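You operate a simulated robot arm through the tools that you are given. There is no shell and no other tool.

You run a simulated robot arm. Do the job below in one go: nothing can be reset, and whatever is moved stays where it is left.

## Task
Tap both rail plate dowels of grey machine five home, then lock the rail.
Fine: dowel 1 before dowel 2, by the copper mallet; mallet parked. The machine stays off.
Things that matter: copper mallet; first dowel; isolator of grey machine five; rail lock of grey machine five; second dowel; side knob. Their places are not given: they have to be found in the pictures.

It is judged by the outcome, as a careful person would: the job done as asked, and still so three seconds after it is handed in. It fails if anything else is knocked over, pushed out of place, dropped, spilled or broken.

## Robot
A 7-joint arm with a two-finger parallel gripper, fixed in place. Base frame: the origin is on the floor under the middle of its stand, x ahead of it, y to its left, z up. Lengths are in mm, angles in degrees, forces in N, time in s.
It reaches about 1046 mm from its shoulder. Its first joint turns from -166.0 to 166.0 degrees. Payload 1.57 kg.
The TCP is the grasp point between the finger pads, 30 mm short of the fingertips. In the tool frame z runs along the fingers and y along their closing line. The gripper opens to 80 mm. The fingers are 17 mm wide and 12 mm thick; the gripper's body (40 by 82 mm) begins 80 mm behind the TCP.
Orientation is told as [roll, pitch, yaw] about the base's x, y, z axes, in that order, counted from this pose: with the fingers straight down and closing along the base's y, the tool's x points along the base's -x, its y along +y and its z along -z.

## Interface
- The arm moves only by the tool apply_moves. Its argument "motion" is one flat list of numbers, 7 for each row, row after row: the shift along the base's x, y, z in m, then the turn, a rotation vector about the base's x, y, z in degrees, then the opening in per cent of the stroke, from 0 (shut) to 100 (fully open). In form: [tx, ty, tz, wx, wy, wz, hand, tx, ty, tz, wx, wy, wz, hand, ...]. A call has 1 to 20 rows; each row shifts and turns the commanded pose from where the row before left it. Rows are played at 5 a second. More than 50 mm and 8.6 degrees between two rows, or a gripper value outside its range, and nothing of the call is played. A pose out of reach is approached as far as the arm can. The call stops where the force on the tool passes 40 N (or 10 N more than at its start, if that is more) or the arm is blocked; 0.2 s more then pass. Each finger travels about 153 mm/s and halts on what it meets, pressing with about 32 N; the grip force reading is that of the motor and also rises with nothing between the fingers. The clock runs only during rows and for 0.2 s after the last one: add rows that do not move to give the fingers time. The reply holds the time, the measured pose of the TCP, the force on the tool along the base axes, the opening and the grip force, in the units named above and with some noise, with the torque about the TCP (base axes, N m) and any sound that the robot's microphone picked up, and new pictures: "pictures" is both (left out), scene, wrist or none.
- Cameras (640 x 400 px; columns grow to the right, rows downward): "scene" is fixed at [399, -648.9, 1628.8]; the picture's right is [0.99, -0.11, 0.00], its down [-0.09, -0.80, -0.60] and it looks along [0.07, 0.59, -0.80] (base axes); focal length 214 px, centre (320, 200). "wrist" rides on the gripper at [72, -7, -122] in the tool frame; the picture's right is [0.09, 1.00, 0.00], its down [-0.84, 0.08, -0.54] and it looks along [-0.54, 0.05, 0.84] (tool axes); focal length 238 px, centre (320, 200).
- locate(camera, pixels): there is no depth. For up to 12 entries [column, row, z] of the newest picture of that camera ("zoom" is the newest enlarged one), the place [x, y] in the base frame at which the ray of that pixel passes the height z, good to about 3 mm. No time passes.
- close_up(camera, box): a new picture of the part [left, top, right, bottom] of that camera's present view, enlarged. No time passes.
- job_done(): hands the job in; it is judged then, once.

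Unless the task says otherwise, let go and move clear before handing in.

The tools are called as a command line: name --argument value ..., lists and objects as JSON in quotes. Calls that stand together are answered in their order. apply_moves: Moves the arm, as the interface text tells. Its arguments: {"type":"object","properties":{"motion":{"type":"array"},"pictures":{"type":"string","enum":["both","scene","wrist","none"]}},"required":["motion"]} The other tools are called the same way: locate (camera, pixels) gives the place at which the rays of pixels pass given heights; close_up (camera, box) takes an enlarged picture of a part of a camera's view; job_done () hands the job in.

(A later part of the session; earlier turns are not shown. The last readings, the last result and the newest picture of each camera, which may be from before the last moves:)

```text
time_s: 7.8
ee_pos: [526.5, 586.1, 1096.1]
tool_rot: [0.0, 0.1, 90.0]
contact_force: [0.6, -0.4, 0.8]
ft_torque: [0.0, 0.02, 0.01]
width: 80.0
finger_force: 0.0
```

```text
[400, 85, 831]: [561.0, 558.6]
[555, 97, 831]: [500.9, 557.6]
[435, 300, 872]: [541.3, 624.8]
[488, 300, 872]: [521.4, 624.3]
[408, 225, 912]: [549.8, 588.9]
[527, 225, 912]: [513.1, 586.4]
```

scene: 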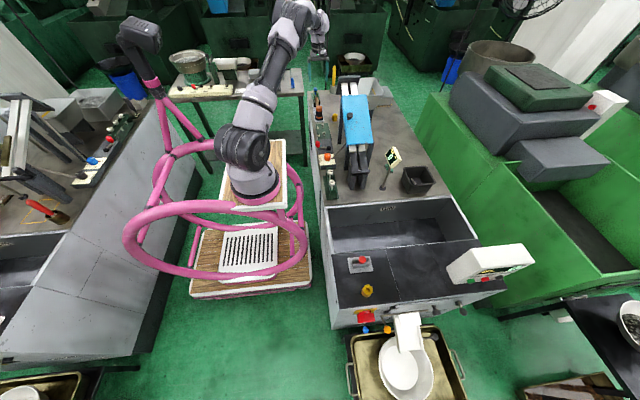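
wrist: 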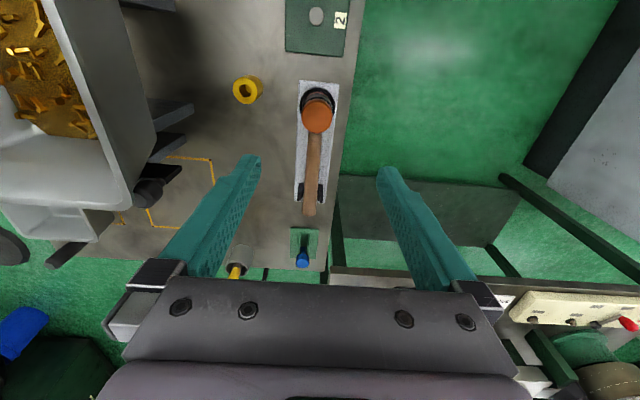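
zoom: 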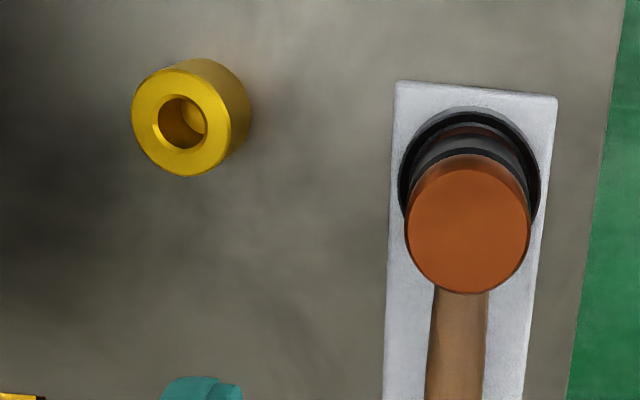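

The head is centred at (531,588.5) and about 38 mm across. I'll descend to just above it and recheck before straddling it.

apply_moves --motion '[0.0045, 0.0025, -0.03, 0, 0, 0, 85, 0, 0, -0.04, 0, 0, 0, 85, 0, 0, -0.04, 0, 0, 0, 85, 0, 0, -0.03, 0, 0, 0, 85, 0, 0, 0, 0, 0, 0, 85]'

close_up --camera "wrist" --box '[200, 100, 440, 250]'

close_up --camera "scene" --box '[290, 60, 360, 130]'

```text
time_s: 9.0
ee_pos: [531.9, 591.4, 960.3]
tool_rot: [0.0, 0.0, 90.0]
contact_force: [0.1, -0.3, 0.0]
ft_torque: [0.04, 0.03, -0.03]
width: 68.0
finger_force: 0.1
```

scene: 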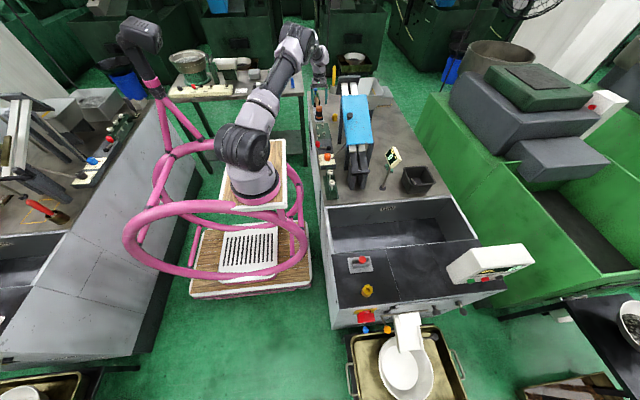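
wrist: 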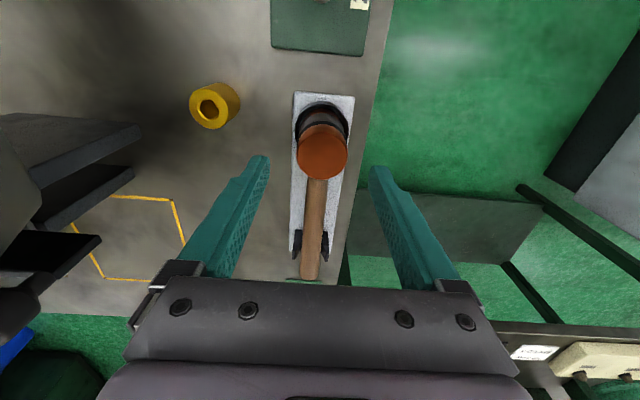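

```text
2.67 times, centred on (320, 175) of wrist
```

zoom: 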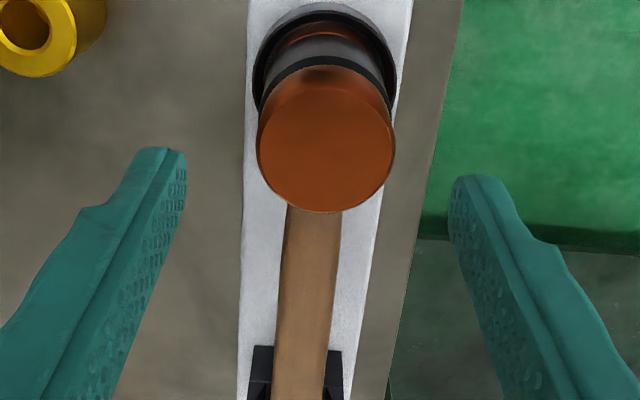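

```text
5.71 times, centred on (325, 95) of scene
```

zoom: 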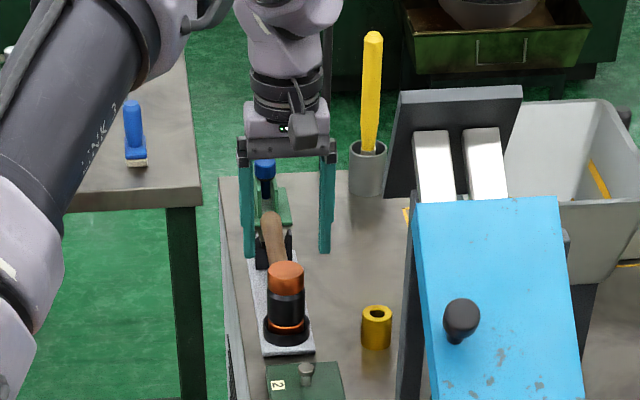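

I'll re-locate the head top from this closer view to fine-tune the centring.

locate --camera "wrist" --pixels '[[322.2, 155.1, 912], [300.5, 155, 912], [347.5, 155, 912], [322.2, 155.1, 908]]'

```text
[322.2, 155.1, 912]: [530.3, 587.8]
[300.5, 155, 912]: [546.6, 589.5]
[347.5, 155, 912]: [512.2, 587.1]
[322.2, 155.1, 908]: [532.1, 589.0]
```

The head centre is at about (530.3,588), so I'll correct by -1.5/-3 mm, lower the TCP to z≈885 straddling the head above its ring, and keep the hand open.

apply_moves --motion '[-0.0013, -0.003, -0.02, 0, 0, 0, 85, 0, 0, -0.02, 0, 0, 0, 85, 0, 0, -0.02, 0, 0, 0, 85, 0, 0, -0.013, 0, 0, 0, 85, 0, 0, 0, 0, 0, 0, 85]'

close_up --camera "wrist" --box '[200, 100, 440, 250]'

close_up --camera "scene" --box '[295, 80, 345, 130]'

```text
time_s: 10.2
ee_pos: [528.6, 588.4, 886.1]
tool_rot: [0.1, 0.0, 90.0]
contact_force: [-0.5, -0.1, 0.3]
ft_torque: [-0.02, -0.02, 0.04]
width: 67.9
finger_force: 0.1
```

scene: 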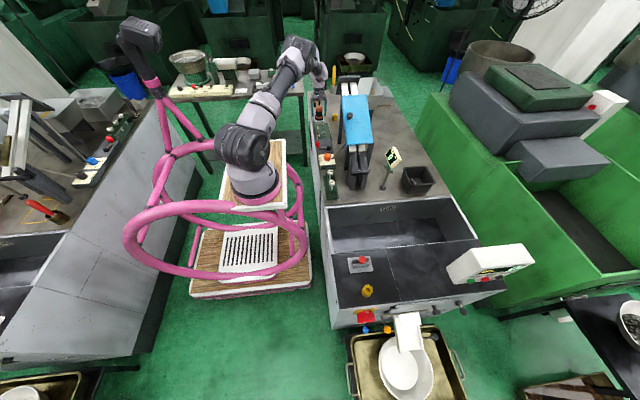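
wrist: 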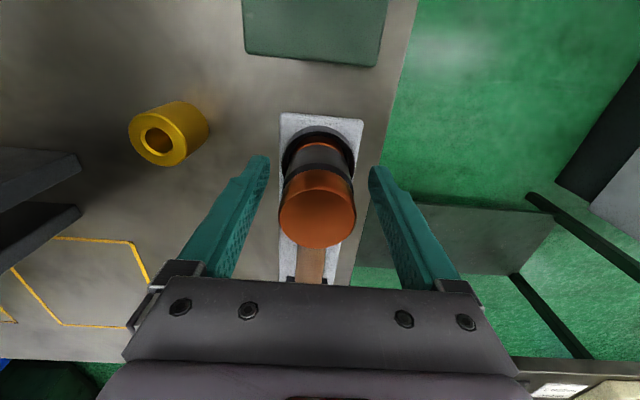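

```text
2.67 times, centred on (320, 175) of wrist
```

zoom: 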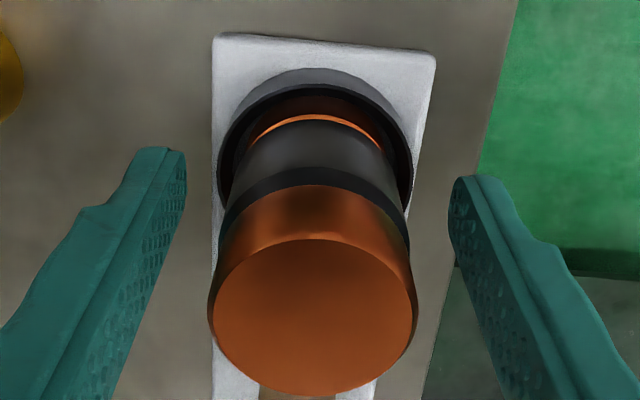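

```text
8.00 times, centred on (320, 105) of scene
```

zoom: 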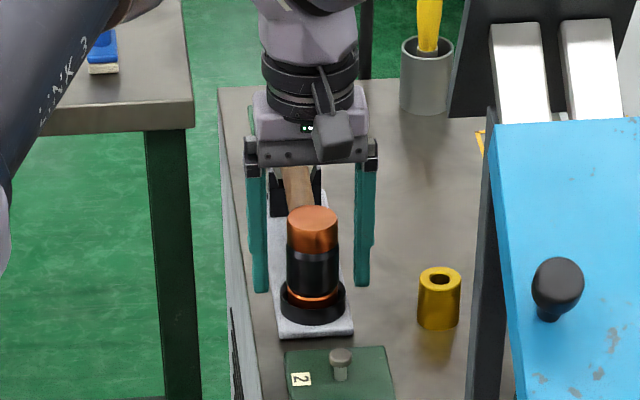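

The head sits centred between the open fingers, with the tips above the ring. I'll close on it and give it time to settle.

apply_moves --motion '[0, 0, 0, 0, 0, 0, 60, 0, 0, 0, 0, 0, 0, 45, 0, 0, 0, 0, 0, 0, 20, 0, 0, 0, 0, 0, 0, 0, 0, 0, 0, 0, 0, 0, 0]'

close_up --camera "wrist" --box '[200, 100, 440, 250]'

```text
time_s: 11.4
ee_pos: [528.2, 588.8, 885.2]
tool_rot: [0.1, 0.0, 90.0]
contact_force: [1.3, 0.1, -0.2]
ft_torque: [-0.02, -0.07, -0.02]
width: 39.1
finger_force: 31.6
```

scene: 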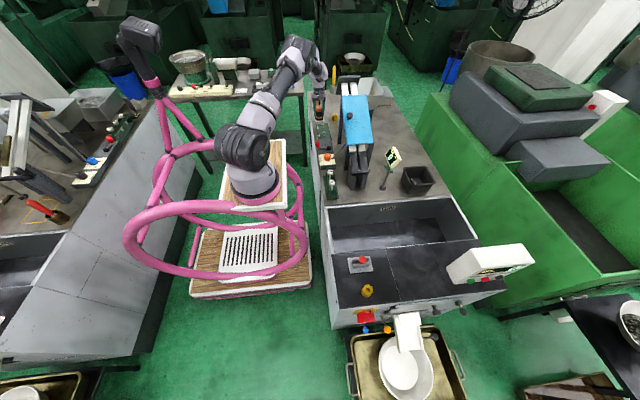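
wrist: 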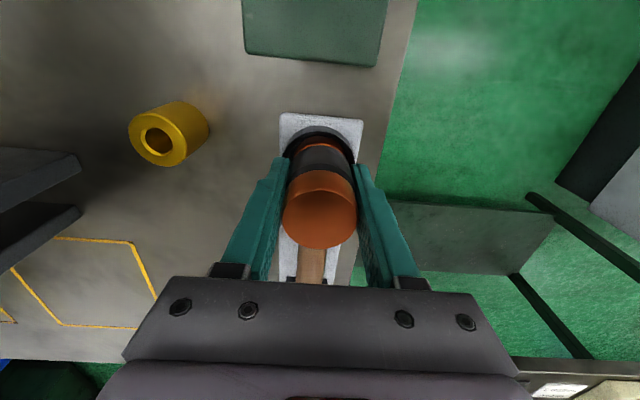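

```text
2.67 times, centred on (320, 175) of wrist
```

zoom: 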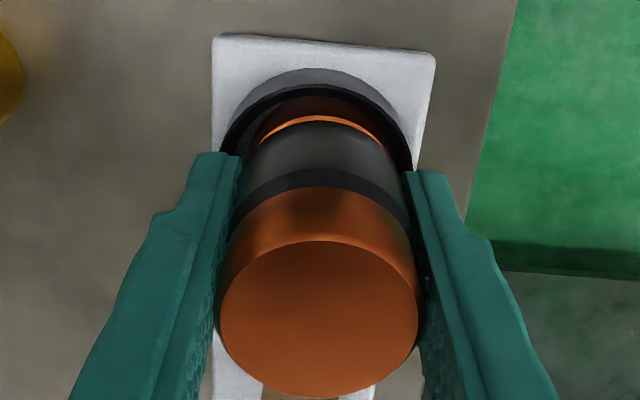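

The grip is firm at 39.1 mm and 31.6 N. I'll lift slowly straight up 40 mm and check that the mallet comes along level.

apply_moves --motion '[0, 0, 0.005, 0, 0, 0, 0, 0, 0, 0.01, 0, 0, 0, 0, 0, 0, 0.015, 0, 0, 0, 0, 0, 0, 0.02, 0, 0, 0, 0, 0, 0, 0, 0, 0, 0, 0]'

close_up --camera "scene" --box '[295, 80, 345, 130]'

close_up --camera "wrist" --box '[200, 100, 440, 250]'

```text
time_s: 12.6
ee_pos: [526.9, 587.4, 937.7]
tool_rot: [0.0, 0.0, 90.0]
contact_force: [-0.3, 1.1, -4.5]
ft_torque: [-0.07, 0.02, 0.01]
width: 39.3
finger_force: 31.8
```

scene: 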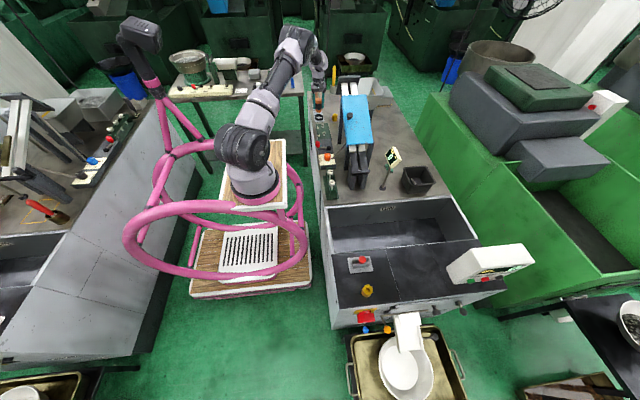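
wrist: 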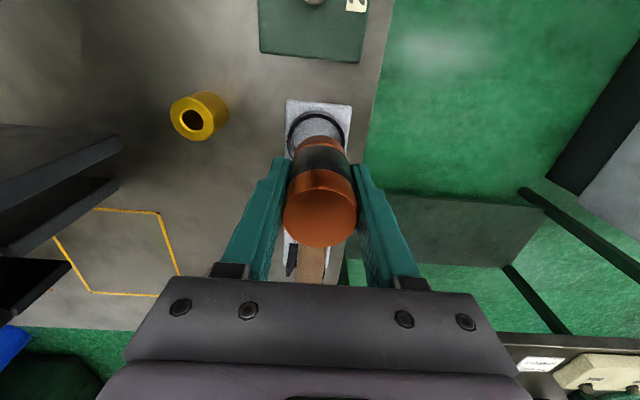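

```text
8.00 times, centred on (320, 105) of scene
```

zoom: 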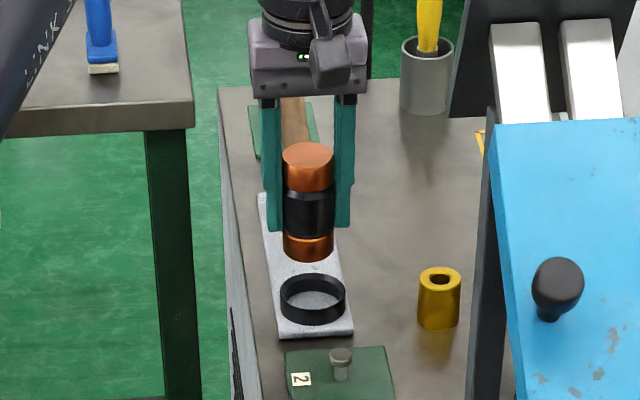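

```text
2.67 times, centred on (320, 175) of wrist
```

zoom: 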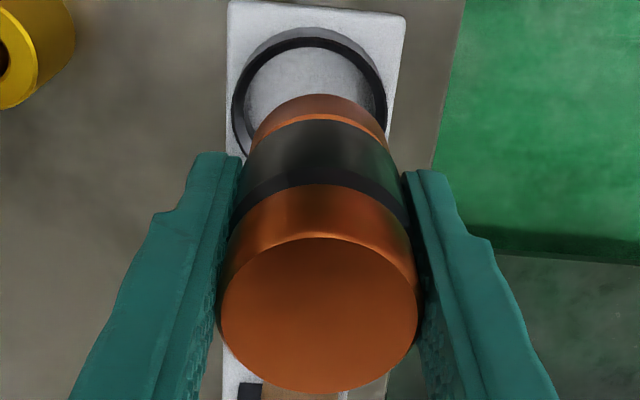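

The mallet lifted cleanly and level, weighing about 4.5 N. Before carrying it to dowel 1, I'll check clearance to the rail structure at +x.

locate --camera "wrist" --pixels '[[120, 143, 850], [120, 143, 950], [120, 143, 1000], [118, 182, 850], [118, 182, 950], [70, 260, 850], [70, 260, 950]]'

locate --camera "scene" --pixels '[[339, 144.4, 823], [345, 97.5, 950], [345, 97.5, 1050], [346, 147, 1000], [349.5, 115.5, 1000], [349.5, 115.5, 1100], [335, 156, 823], [341.5, 114, 900], [341.5, 114, 1000]]'

close_up --camera "scene" --box '[325, 60, 405, 200]'

```text
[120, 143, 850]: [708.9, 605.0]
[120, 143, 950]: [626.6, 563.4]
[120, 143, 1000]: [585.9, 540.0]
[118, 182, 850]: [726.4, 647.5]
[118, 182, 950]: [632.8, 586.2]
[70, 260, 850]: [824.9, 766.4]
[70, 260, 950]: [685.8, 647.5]
```

```text
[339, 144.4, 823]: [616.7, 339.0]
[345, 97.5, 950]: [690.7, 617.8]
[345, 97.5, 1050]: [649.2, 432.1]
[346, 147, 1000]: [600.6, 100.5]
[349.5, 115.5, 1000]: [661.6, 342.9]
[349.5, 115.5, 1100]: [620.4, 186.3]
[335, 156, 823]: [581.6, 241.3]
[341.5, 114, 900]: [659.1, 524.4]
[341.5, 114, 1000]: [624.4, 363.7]
```

```text
2.86 times, centred on (365, 130) of scene
```

zoom: 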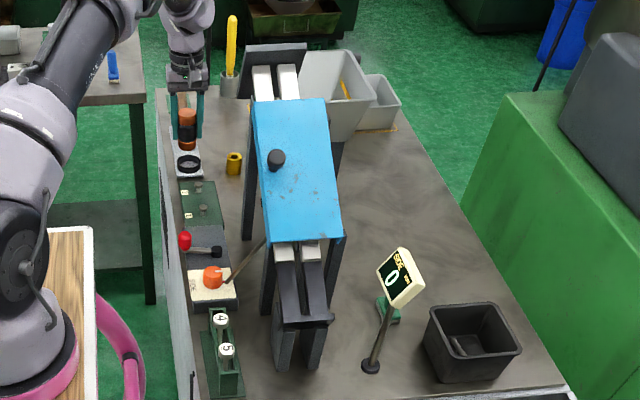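

The rail legs start at x≈615, so the hand (±41 mm) at x≈540 clears them. I'll carry the mallet over to hover above dowel 1 at (540,404).

apply_moves --motion '[0.002, -0.03, 0.004, 0, 0, 0, 0, 0.002, -0.035, 0.003, 0, 0, 0, 0, 0.002, -0.04, 0, 0, 0, 0, 0, 0.002, -0.035, 0, 0, 0, 0, 0, 0.002, -0.03, 0, 0, 0, 0, 0, 0.002, -0.014, 0, 0, 0, 0, 0, 0, 0, 0, 0, 0, 0, 0]'

close_up --camera "wrist" --box '[220, 60, 420, 185]'

close_up --camera "scene" --box '[300, 95, 350, 145]'

```text
time_s: 14.2
ee_pos: [539.1, 405.7, 944.5]
tool_rot: [0.0, 0.0, 90.0]
contact_force: [-0.2, 0.0, -4.7]
ft_torque: [-0.07, 0.03, 0.01]
width: 39.6
finger_force: 32.3
```

scene: 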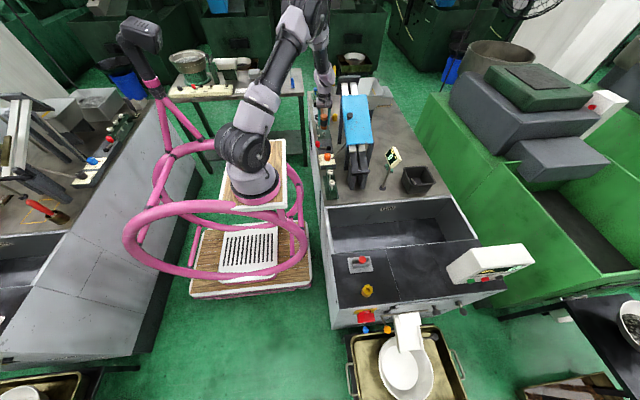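
wrist: 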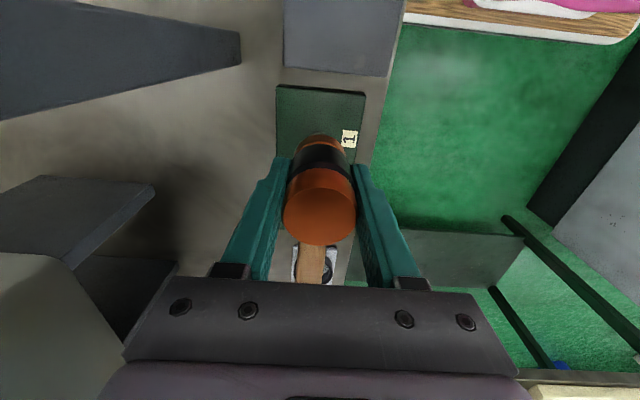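

```text
3.20 times, centred on (320, 122) of wrist
```

zoom: 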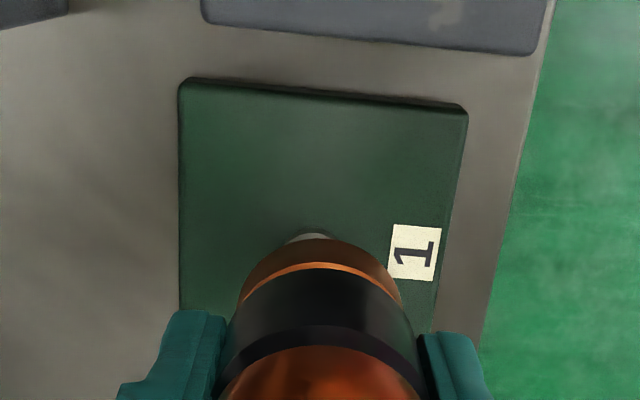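

```text
8.00 times, centred on (325, 120) of scene
```

zoom: 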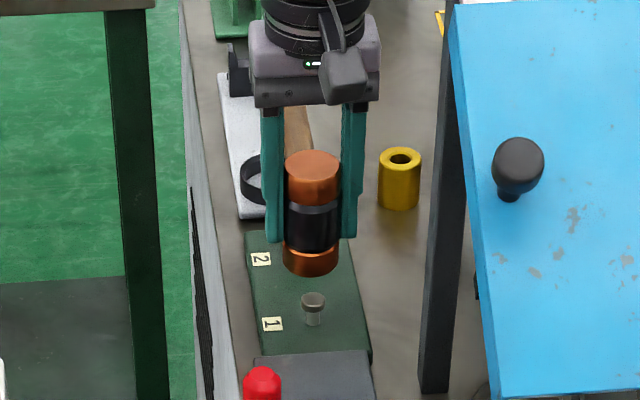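

The mallet head hovers above dowel 1, whose far edge just shows at wrist about (317.5,133). I'll verify the alignment with a locate on that edge.

locate --camera "wrist" --pixels '[[317.5, 133, 862], [317.5, 133, 850], [311.6, 135, 862], [324, 135, 862]]'

locate --camera "scene" --pixels '[[324.1, 132.5, 862], [322.75, 132.9, 862], [325.6, 132.7, 862]]'

close_up --camera "scene" --box '[315, 122, 335, 142]'

```text
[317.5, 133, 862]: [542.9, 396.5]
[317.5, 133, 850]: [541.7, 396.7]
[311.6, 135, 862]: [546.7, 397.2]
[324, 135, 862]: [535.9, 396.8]
```

```text
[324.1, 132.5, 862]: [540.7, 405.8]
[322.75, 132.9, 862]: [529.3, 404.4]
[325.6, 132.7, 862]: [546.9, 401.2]
```

```text
16.00 times, centred on (325, 132) of scene
```

zoom: 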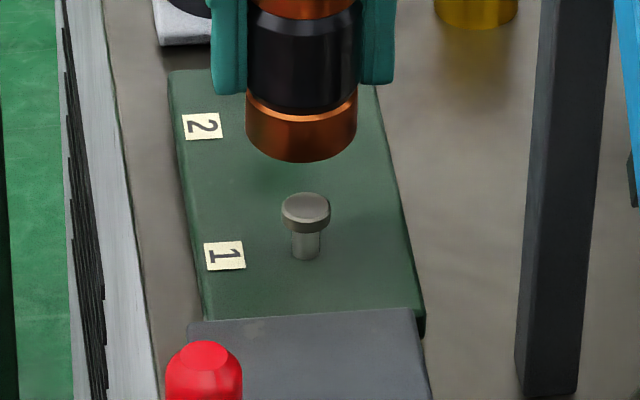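

Mallet and dowel 1 are aligned within about 2 mm. I'll descend to a gap of about 7 mm, then give one moderate tap and lift, watching the force and sound.

apply_moves --motion '[0.001, 0, -0.012, 0, 0, 0, 0, 0, 0, -0.012, 0, 0, 0, 0, 0, 0, 0, 0, 0, 0, 0, 0, 0, -0.02, 0, 0, 0, 0, 0, 0, 0.03, 0, 0, 0, 0, 0, 0, 0, 0, 0, 0, 0]'

close_up --camera "scene" --box '[315, 122, 335, 142]'

```text
time_s: 15.6
ee_pos: [544.5, 405.0, 928.3]
tool_rot: [0.1, 0.0, 90.0]
contact_force: [-0.1, 0.3, -3.8]
ft_torque: [-0.08, -0.02, 0.01]
width: 39.2
finger_force: 31.8
```

scene: 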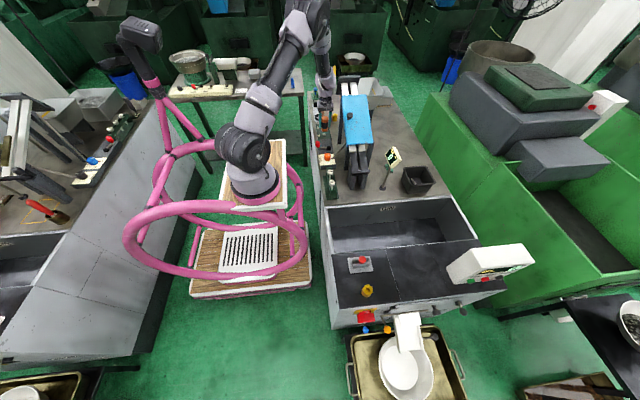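
wrist: 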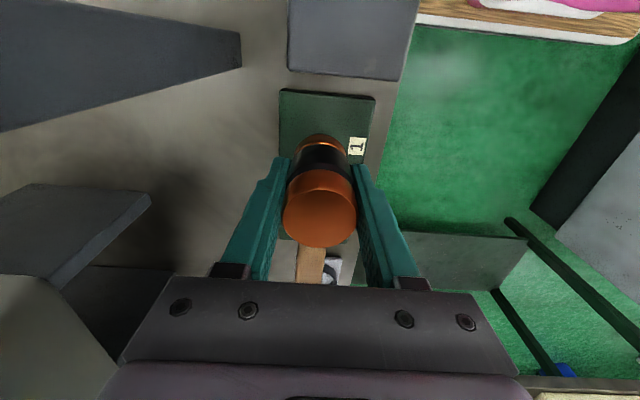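

```text
16.00 times, centred on (325, 132) of scene
```

zoom: 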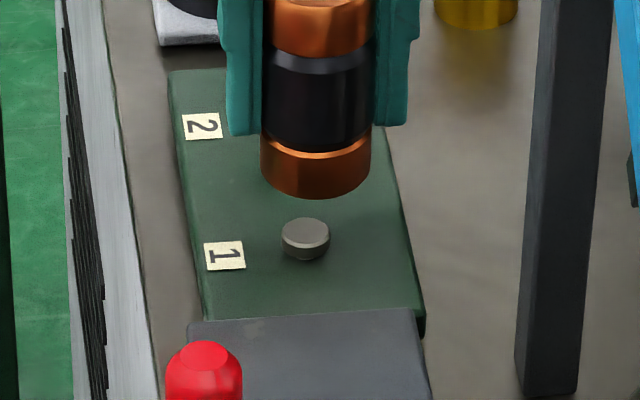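

One tap drove dowel 1 most of the way, and its shank is no longer visible. I'll zoom in to check whether the head is seated on the plate.

close_up --camera "scene" --box '[319, 130, 329, 138]'

close_up --camera "wrist" --box '[270, 80, 390, 160]'

```text
16.00 times, centred on (324, 134) of scene
```

zoom: 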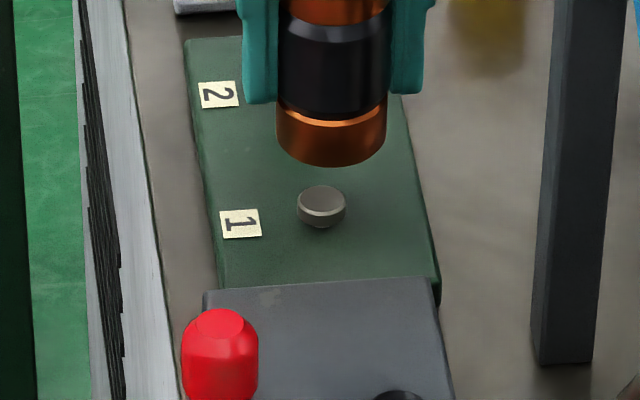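

```text
5.00 times, centred on (330, 120) of wrist
```

zoom: 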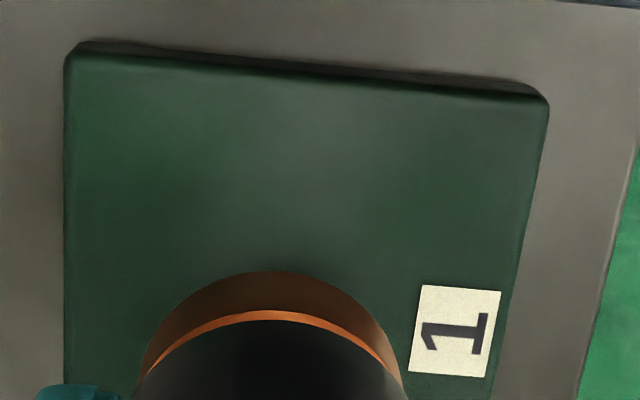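

Dowel 1's top followed the mallet to about 850, and this tap's depth was limited by my command, so it may not be fully seated. I'll re-centre in x and tap again a little deeper, letting the force reading tell me when it's home.

apply_moves --motion '[-0.004, 0, -0.01, 0, 0, 0, 0, 0, 0, -0.01, 0, 0, 0, 0, 0, 0, -0.013, 0, 0, 0, 0]' --pictures "scene"

close_up --camera "scene" --box '[315, 122, 335, 142]'

```text
time_s: 16.4
ee_pos: [538.5, 404.2, 898.4]
tool_rot: [0.0, -0.1, 90.1]
contact_force: [1.3, -1.0, 9.0]
ft_torque: [0.03, -0.12, -0.01]
width: 39.2
finger_force: 31.8
```

scene: 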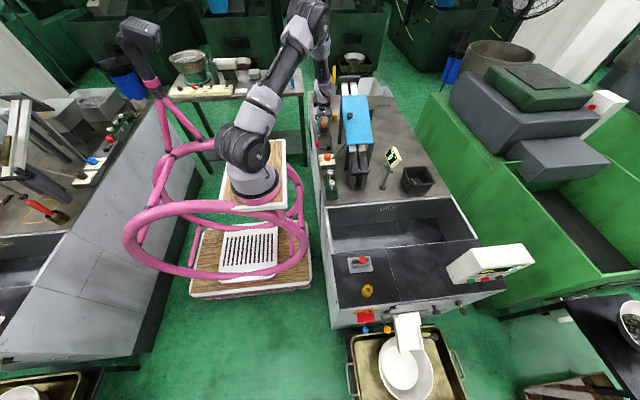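

```text
16.00 times, centred on (325, 132) of scene
```

zoom: 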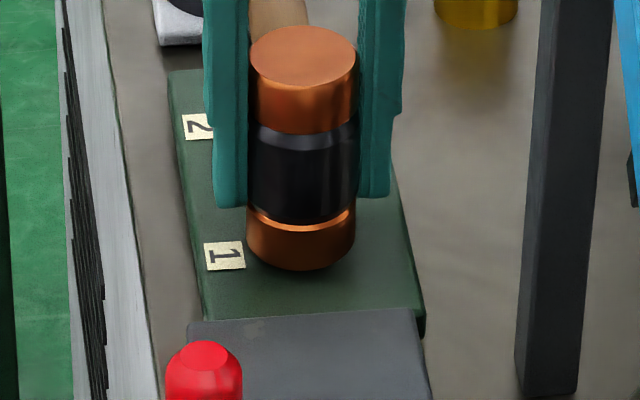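

The mallet is resting on dowel 1 with about 13 N of reaction at TCP z 898.4. I'll press a few mm more to see whether it still moves or is at a hard stop.

apply_moves --motion '[0, 0, -0.003, 0, 0, 0, 0, 0, 0, 0, 0, 0, 0, 0]' --pictures "none"

```text
time_s: 17.0
ee_pos: [537.8, 404.6, 894.3]
tool_rot: [-0.1, 0.0, 90.0]
contact_force: [2.0, 2.6, 23.2]
ft_torque: [0.16, -0.33, 0.03]
width: 39.3
finger_force: 32.2
```

close_up --camera "scene" --box '[315, 122, 335, 142]'

close_up --camera "wrist" --box '[200, 100, 440, 250]'

```text
16.00 times, centred on (325, 132) of scene
```

zoom: 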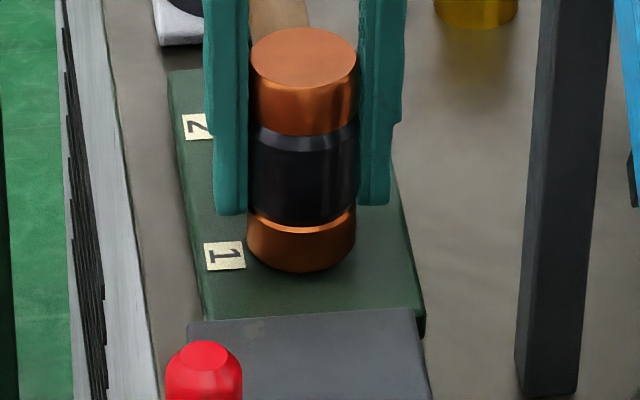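

```text
2.67 times, centred on (320, 175) of wrist
```

zoom: 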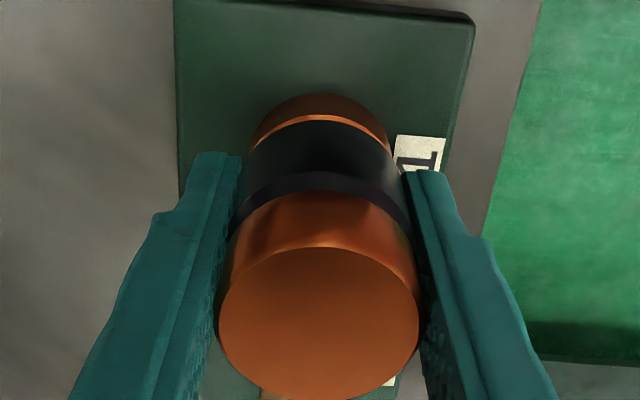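

The fingers slid about 2–3 mm on the mallet while it stayed put, so dowel 1 is resisting firmly. I'll lift off and move toward dowel 2 to inspect dowel 1 unobstructed.

apply_moves --motion '[0, 0, 0.02, 0, 0, 0, 0, 0, 0, 0.03, 0, 0, 0, 0, 0.001, 0.04, 0.01, 0, 0, 0, 0, 0.001, 0.04, 0, 0, 0, 0, 0, 0, 0, 0, 0, 0, 0, 0]'

close_up --camera "scene" --box '[315, 122, 335, 142]'

close_up --camera "wrist" --box '[270, 0, 390, 80]'

close_up --camera "wrist" --box '[200, 100, 440, 250]'

```text
time_s: 18.2
ee_pos: [539.7, 482.5, 954.9]
tool_rot: [0.1, -0.1, 90.0]
contact_force: [-0.7, -0.2, -4.2]
ft_torque: [-0.03, -0.01, -0.03]
width: 39.4
finger_force: 32.2
```

scene: 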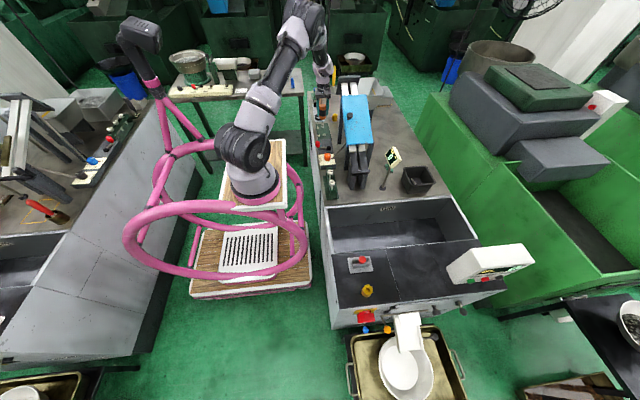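
wrist: 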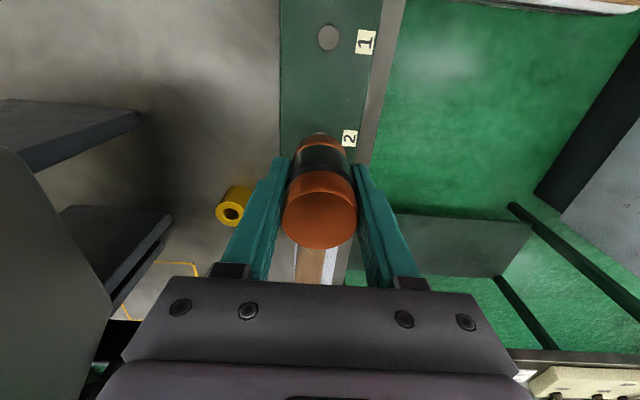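

```text
16.00 times, centred on (325, 132) of scene
```

zoom: 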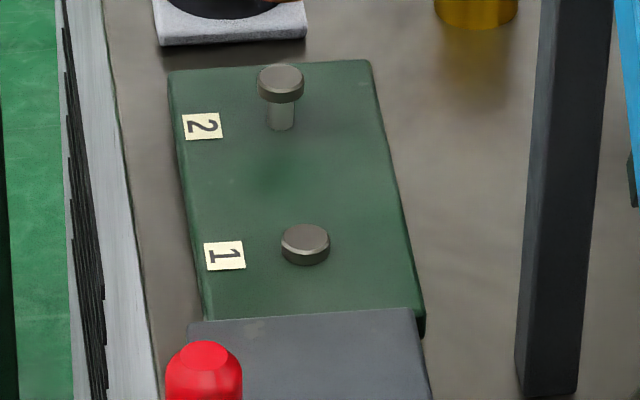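

```text
5.00 times, centred on (330, 40) of wrist
```

zoom: 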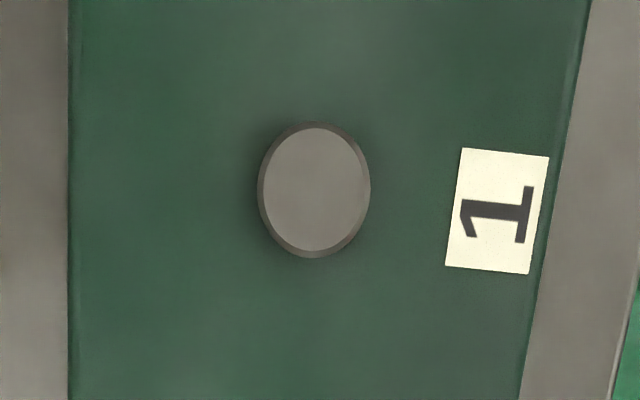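

```text
2.67 times, centred on (320, 175) of wrist
```

zoom: 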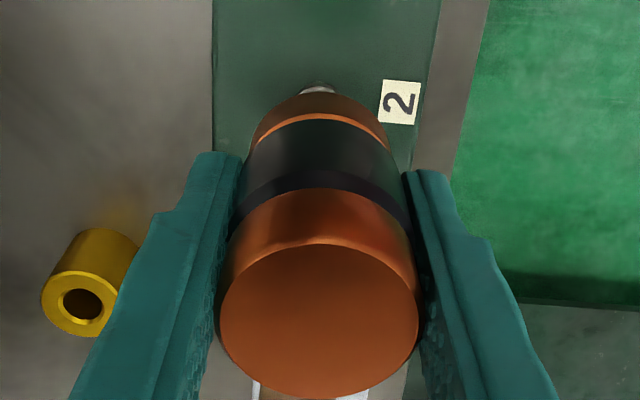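

Dowel 1's head now sits on the plate after about 13 mm of travel, with a contact shadow around it and no shank showing. To confirm it's fully home before touching dowel 2, I'll give it one more brisk tap with limited depth.

apply_moves --motion '[0.0005, -0.039, 0, 0, 0, 0, 0, 0, -0.039, -0.01, 0, 0, 0, 0, 0, 0, -0.03, 0, 0, 0, 0, 0, 0, 0, 0, 0, 0, 0, 0, 0, -0.02, 0, 0, 0, 0, 0, 0, 0.025, 0, 0, 0, 0, 0, 0, 0, 0, 0, 0, 0]'

close_up --camera "scene" --box '[315, 122, 335, 142]'

```text
time_s: 19.8
ee_pos: [538.8, 404.7, 917.1]
tool_rot: [0.0, -0.1, 90.0]
contact_force: [-0.5, -0.6, -3.7]
ft_torque: [-0.07, 0.02, -0.03]
width: 39.4
finger_force: 32.0
```

scene: 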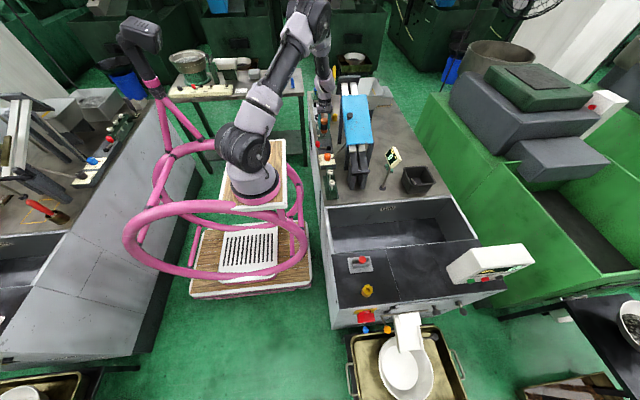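
wrist: 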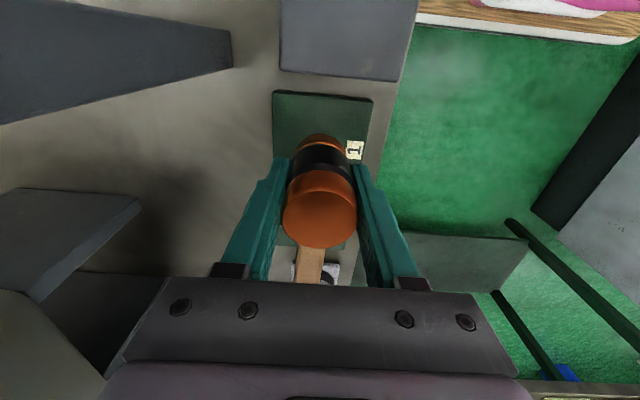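

```text
16.00 times, centred on (325, 132) of scene
```

zoom: 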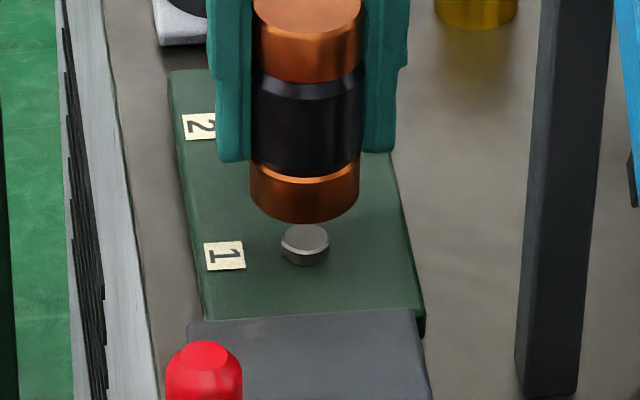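

Dowel 1 didn't move on that tap. I'll give it one slightly deeper, brisk confirming tap, then lift.

apply_moves --motion '[0.001, 0, -0.005, 0, 0, 0, 0, 0, 0, 0, 0, 0, 0, 0, 0, 0, -0.023, 0, 0, 0, 0, 0, 0, 0.028, 0, 0, 0, 0, 0, 0, 0, 0, 0, 0, 0]'

close_up --camera "scene" --box '[315, 122, 335, 142]'

close_up --camera "wrist" --box '[200, 100, 440, 250]'

```text
time_s: 21.0
ee_pos: [542.0, 404.6, 917.2]
tool_rot: [0.0, 0.0, 90.0]
contact_force: [-0.2, -0.2, -3.1]
ft_torque: [-0.05, 0.0, -0.03]
width: 39.2
finger_force: 31.8
```

scene: 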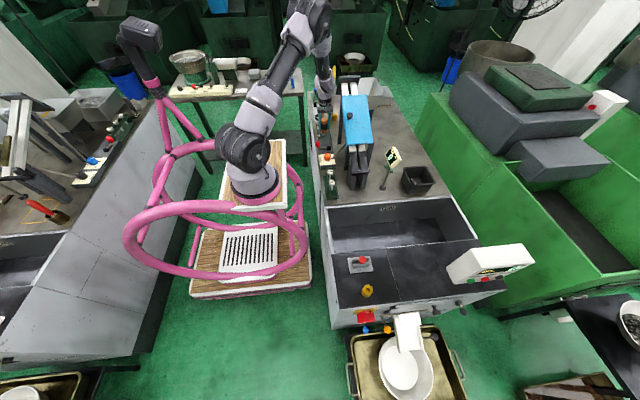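
wrist: 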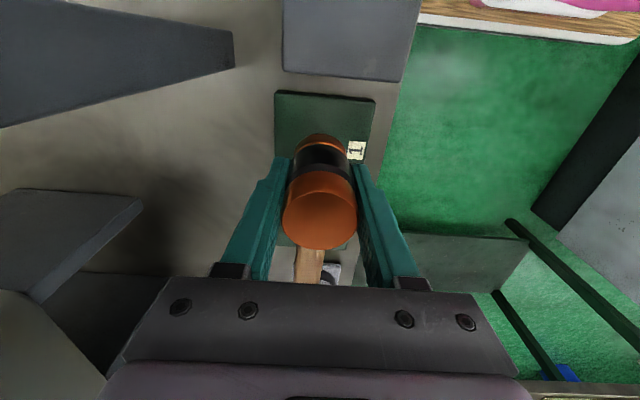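

```text
16.00 times, centred on (325, 132) of scene
```

zoom: 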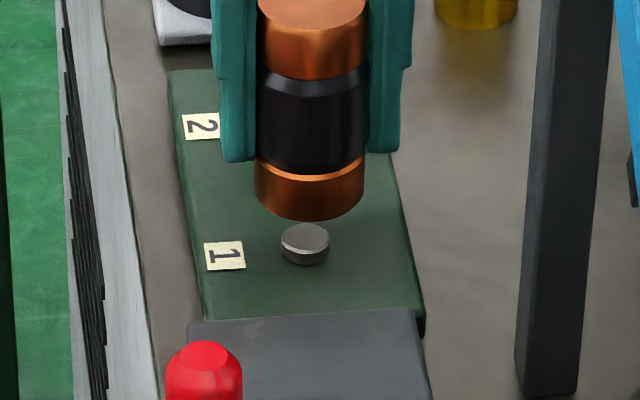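

```text
2.67 times, centred on (320, 175) of wrist
```

zoom: 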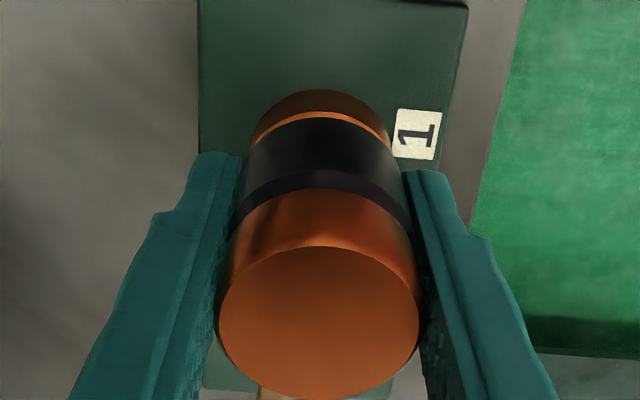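

Dowel 1 hasn't moved any further, so it's home. Now I'll lift, shift to above dowel 2 at (540.5,484) and stop with a clear gap to check alignment.

apply_moves --motion '[0, 0, 0.03, 0, 0, 0, 0, -0.0005, 0.026, 0.005, 0, 0, 0, 0, -0.0005, 0.03, 0, 0, 0, 0, 0, 0, 0.0237, 0, 0, 0, 0, 0, 0, 0, 0, 0, 0, 0, 0]'

close_up --camera "scene" --box '[315, 112, 335, 132]'

close_up --camera "wrist" --box '[220, 60, 420, 185]'

```text
time_s: 22.2
ee_pos: [540.3, 485.5, 952.0]
tool_rot: [0.0, 0.0, 89.9]
contact_force: [0.1, 0.5, -4.2]
ft_torque: [-0.07, -0.01, 0.01]
width: 39.1
finger_force: 32.0
```

scene: 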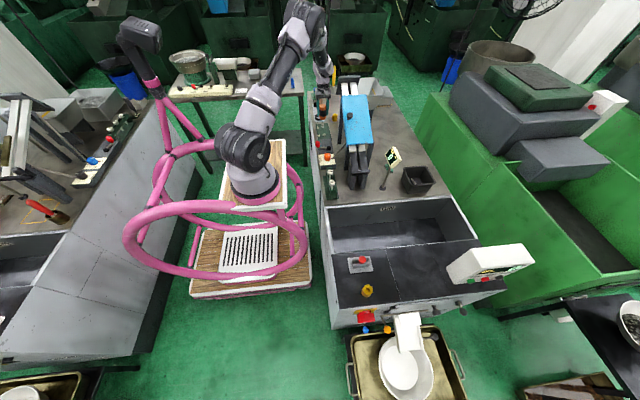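
wrist: 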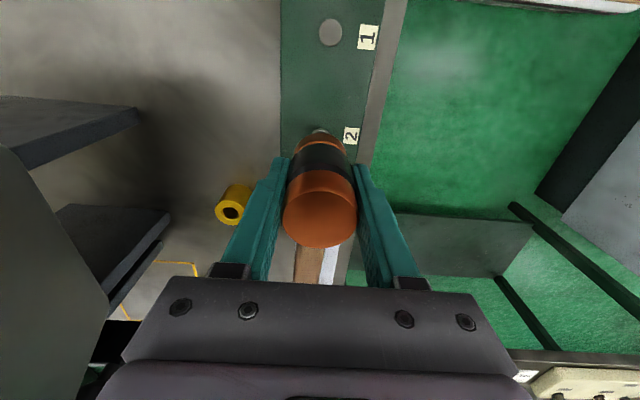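

```text
16.00 times, centred on (325, 122) of scene
```

zoom: 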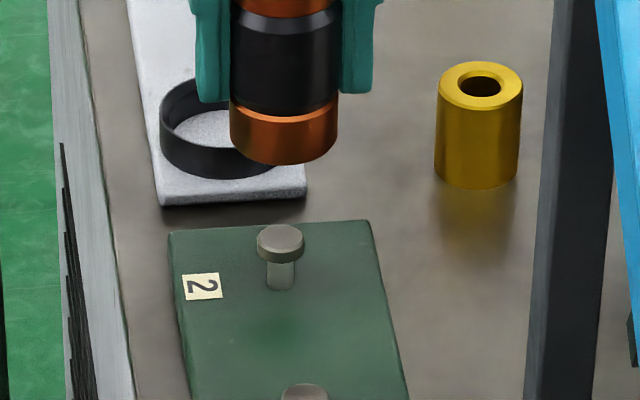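

```text
3.20 times, centred on (320, 122) of wrist
```

zoom: 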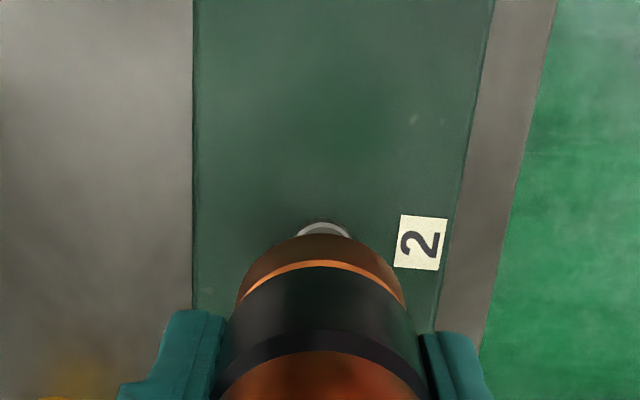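

The mallet is centred on dowel 2. I'll descend to a small gap, tap it like dowel 1, then lift to look.

apply_moves --motion '[0, 0, -0.016, 0, 0, 0, 0, 0, 0, -0.016, 0, 0, 0, 0, 0, 0, 0, 0, 0, 0, 0, 0, 0, -0.022, 0, 0, 0, 0, 0, 0, 0.03, 0, 0, 0, 0, 0, 0, 0, 0, 0, 0, 0]'

close_up --camera "scene" --box '[315, 112, 335, 132]'

```text
time_s: 23.6
ee_pos: [540.6, 486.0, 926.7]
tool_rot: [0.0, 0.0, 90.0]
contact_force: [0.3, 0.3, -3.7]
ft_torque: [-0.04, 0.02, -0.01]
width: 39.5
finger_force: 32.6
```

scene: 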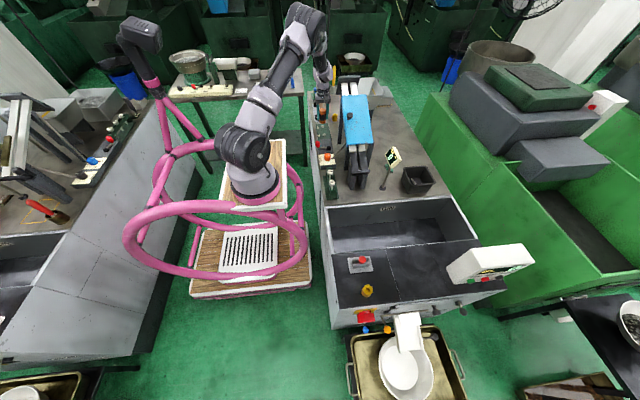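
wrist: 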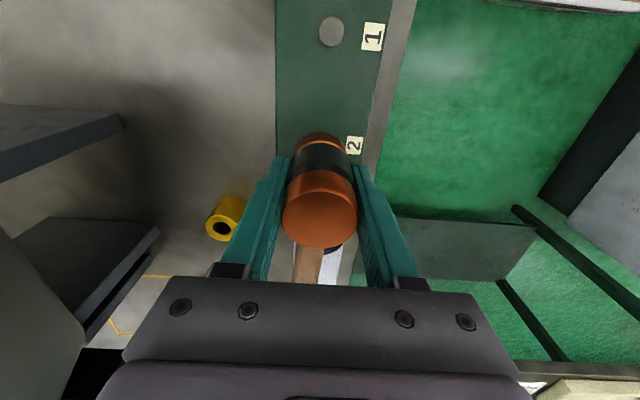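

```text
16.00 times, centred on (325, 122) of scene
```

zoom: 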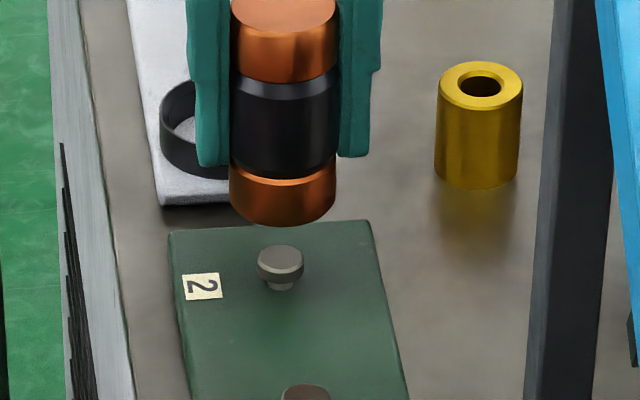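

Dowel 2 went in most of the way, with a little shank still showing. I'll tap again, deeper.

apply_moves --motion '[0, 0, -0.013, 0, 0, 0, 0, 0, 0, 0, 0, 0, 0, 0, 0, 0, -0.022, 0, 0, 0, 0, 0, 0, 0, 0, 0, 0, 0]' --pictures "scene"

```text
time_s: 24.6
ee_pos: [542.0, 485.0, 895.7]
tool_rot: [-0.1, -0.2, 90.0]
contact_force: [0.9, -2.9, 24.1]
ft_torque: [-0.05, -0.22, -0.03]
width: 39.5
finger_force: 32.0
```

scene: 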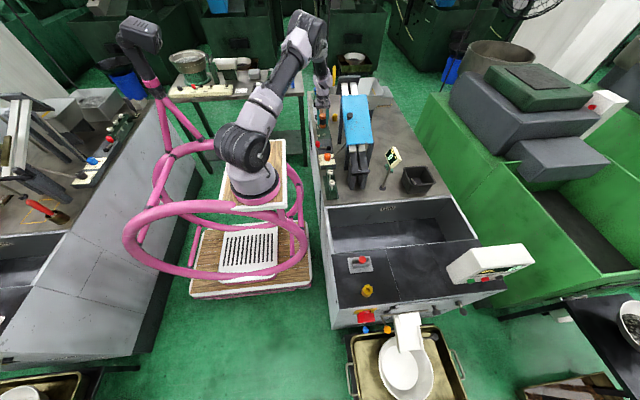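

The reaction reached about 28 N at TCP 895.7, the same level as dowel 1 when seated. I'll give one more brisk tap, then lift and look.

apply_moves --motion '[0, 0, 0.02, 0, 0, 0, 0, 0, 0, 0, 0, 0, 0, 0, 0, 0, -0.023, 0, 0, 0, 0, 0, 0, 0.04, 0, 0, 0, 0, 0, 0.03, 0.025, 0, 0, 0, 0, 0, 0.03, 0, 0, 0, 0, 0, 0, 0, 0, 0, 0, 0, 0]'

close_up --camera "scene" --box '[315, 115, 335, 135]'

close_up --camera "wrist" --box '[260, 0, 380, 110]'

close_up --camera "wrist" --box '[200, 100, 440, 280]'

```text
time_s: 26.2
ee_pos: [543.1, 544.0, 958.5]
tool_rot: [0.1, -0.1, 90.1]
contact_force: [1.2, -0.9, -4.2]
ft_torque: [-0.04, -0.01, 0.01]
width: 39.2
finger_force: 32.7
```

scene: 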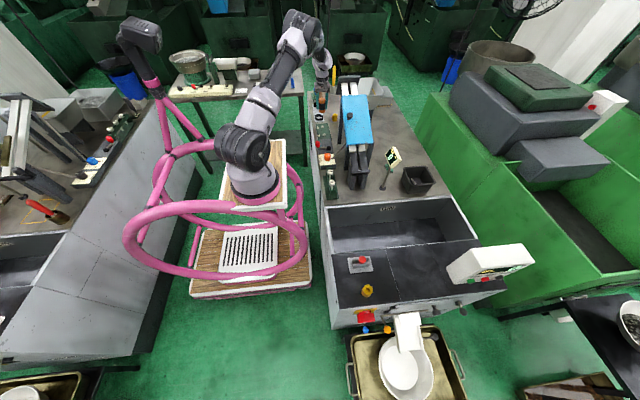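
wrist: 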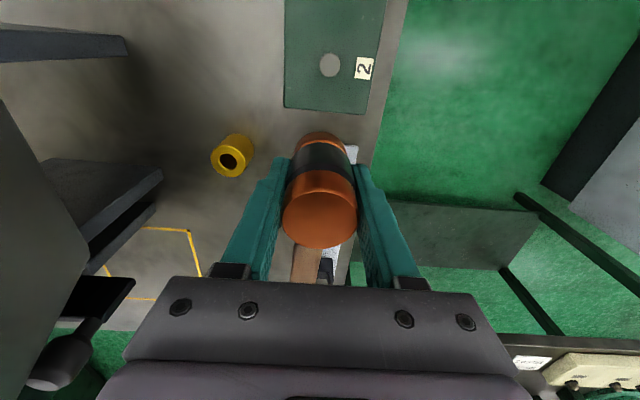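

```text
16.00 times, centred on (325, 125) of scene
```

zoom: 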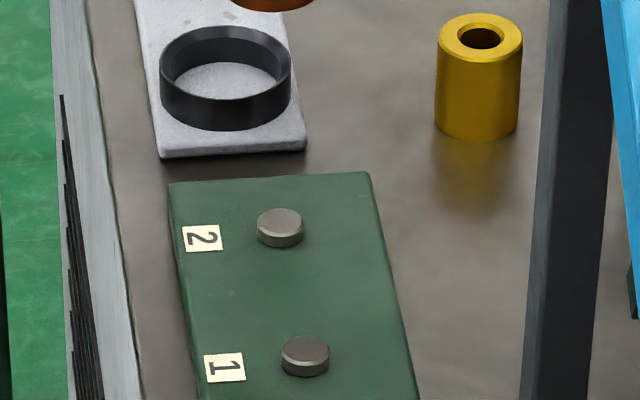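

```text
3.64 times, centred on (320, 55) of wrist
```

zoom: 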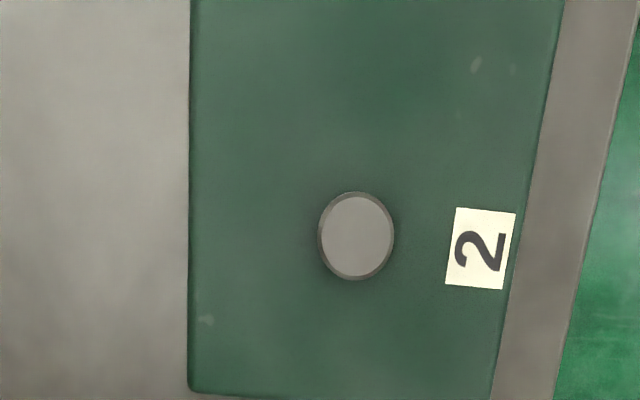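

```text
2.22 times, centred on (320, 190) of wrist
```

zoom: 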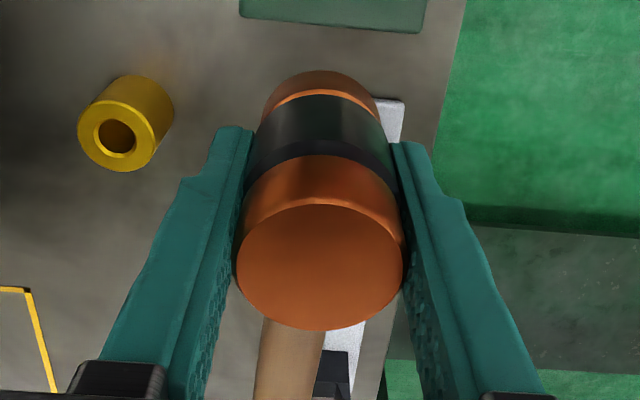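

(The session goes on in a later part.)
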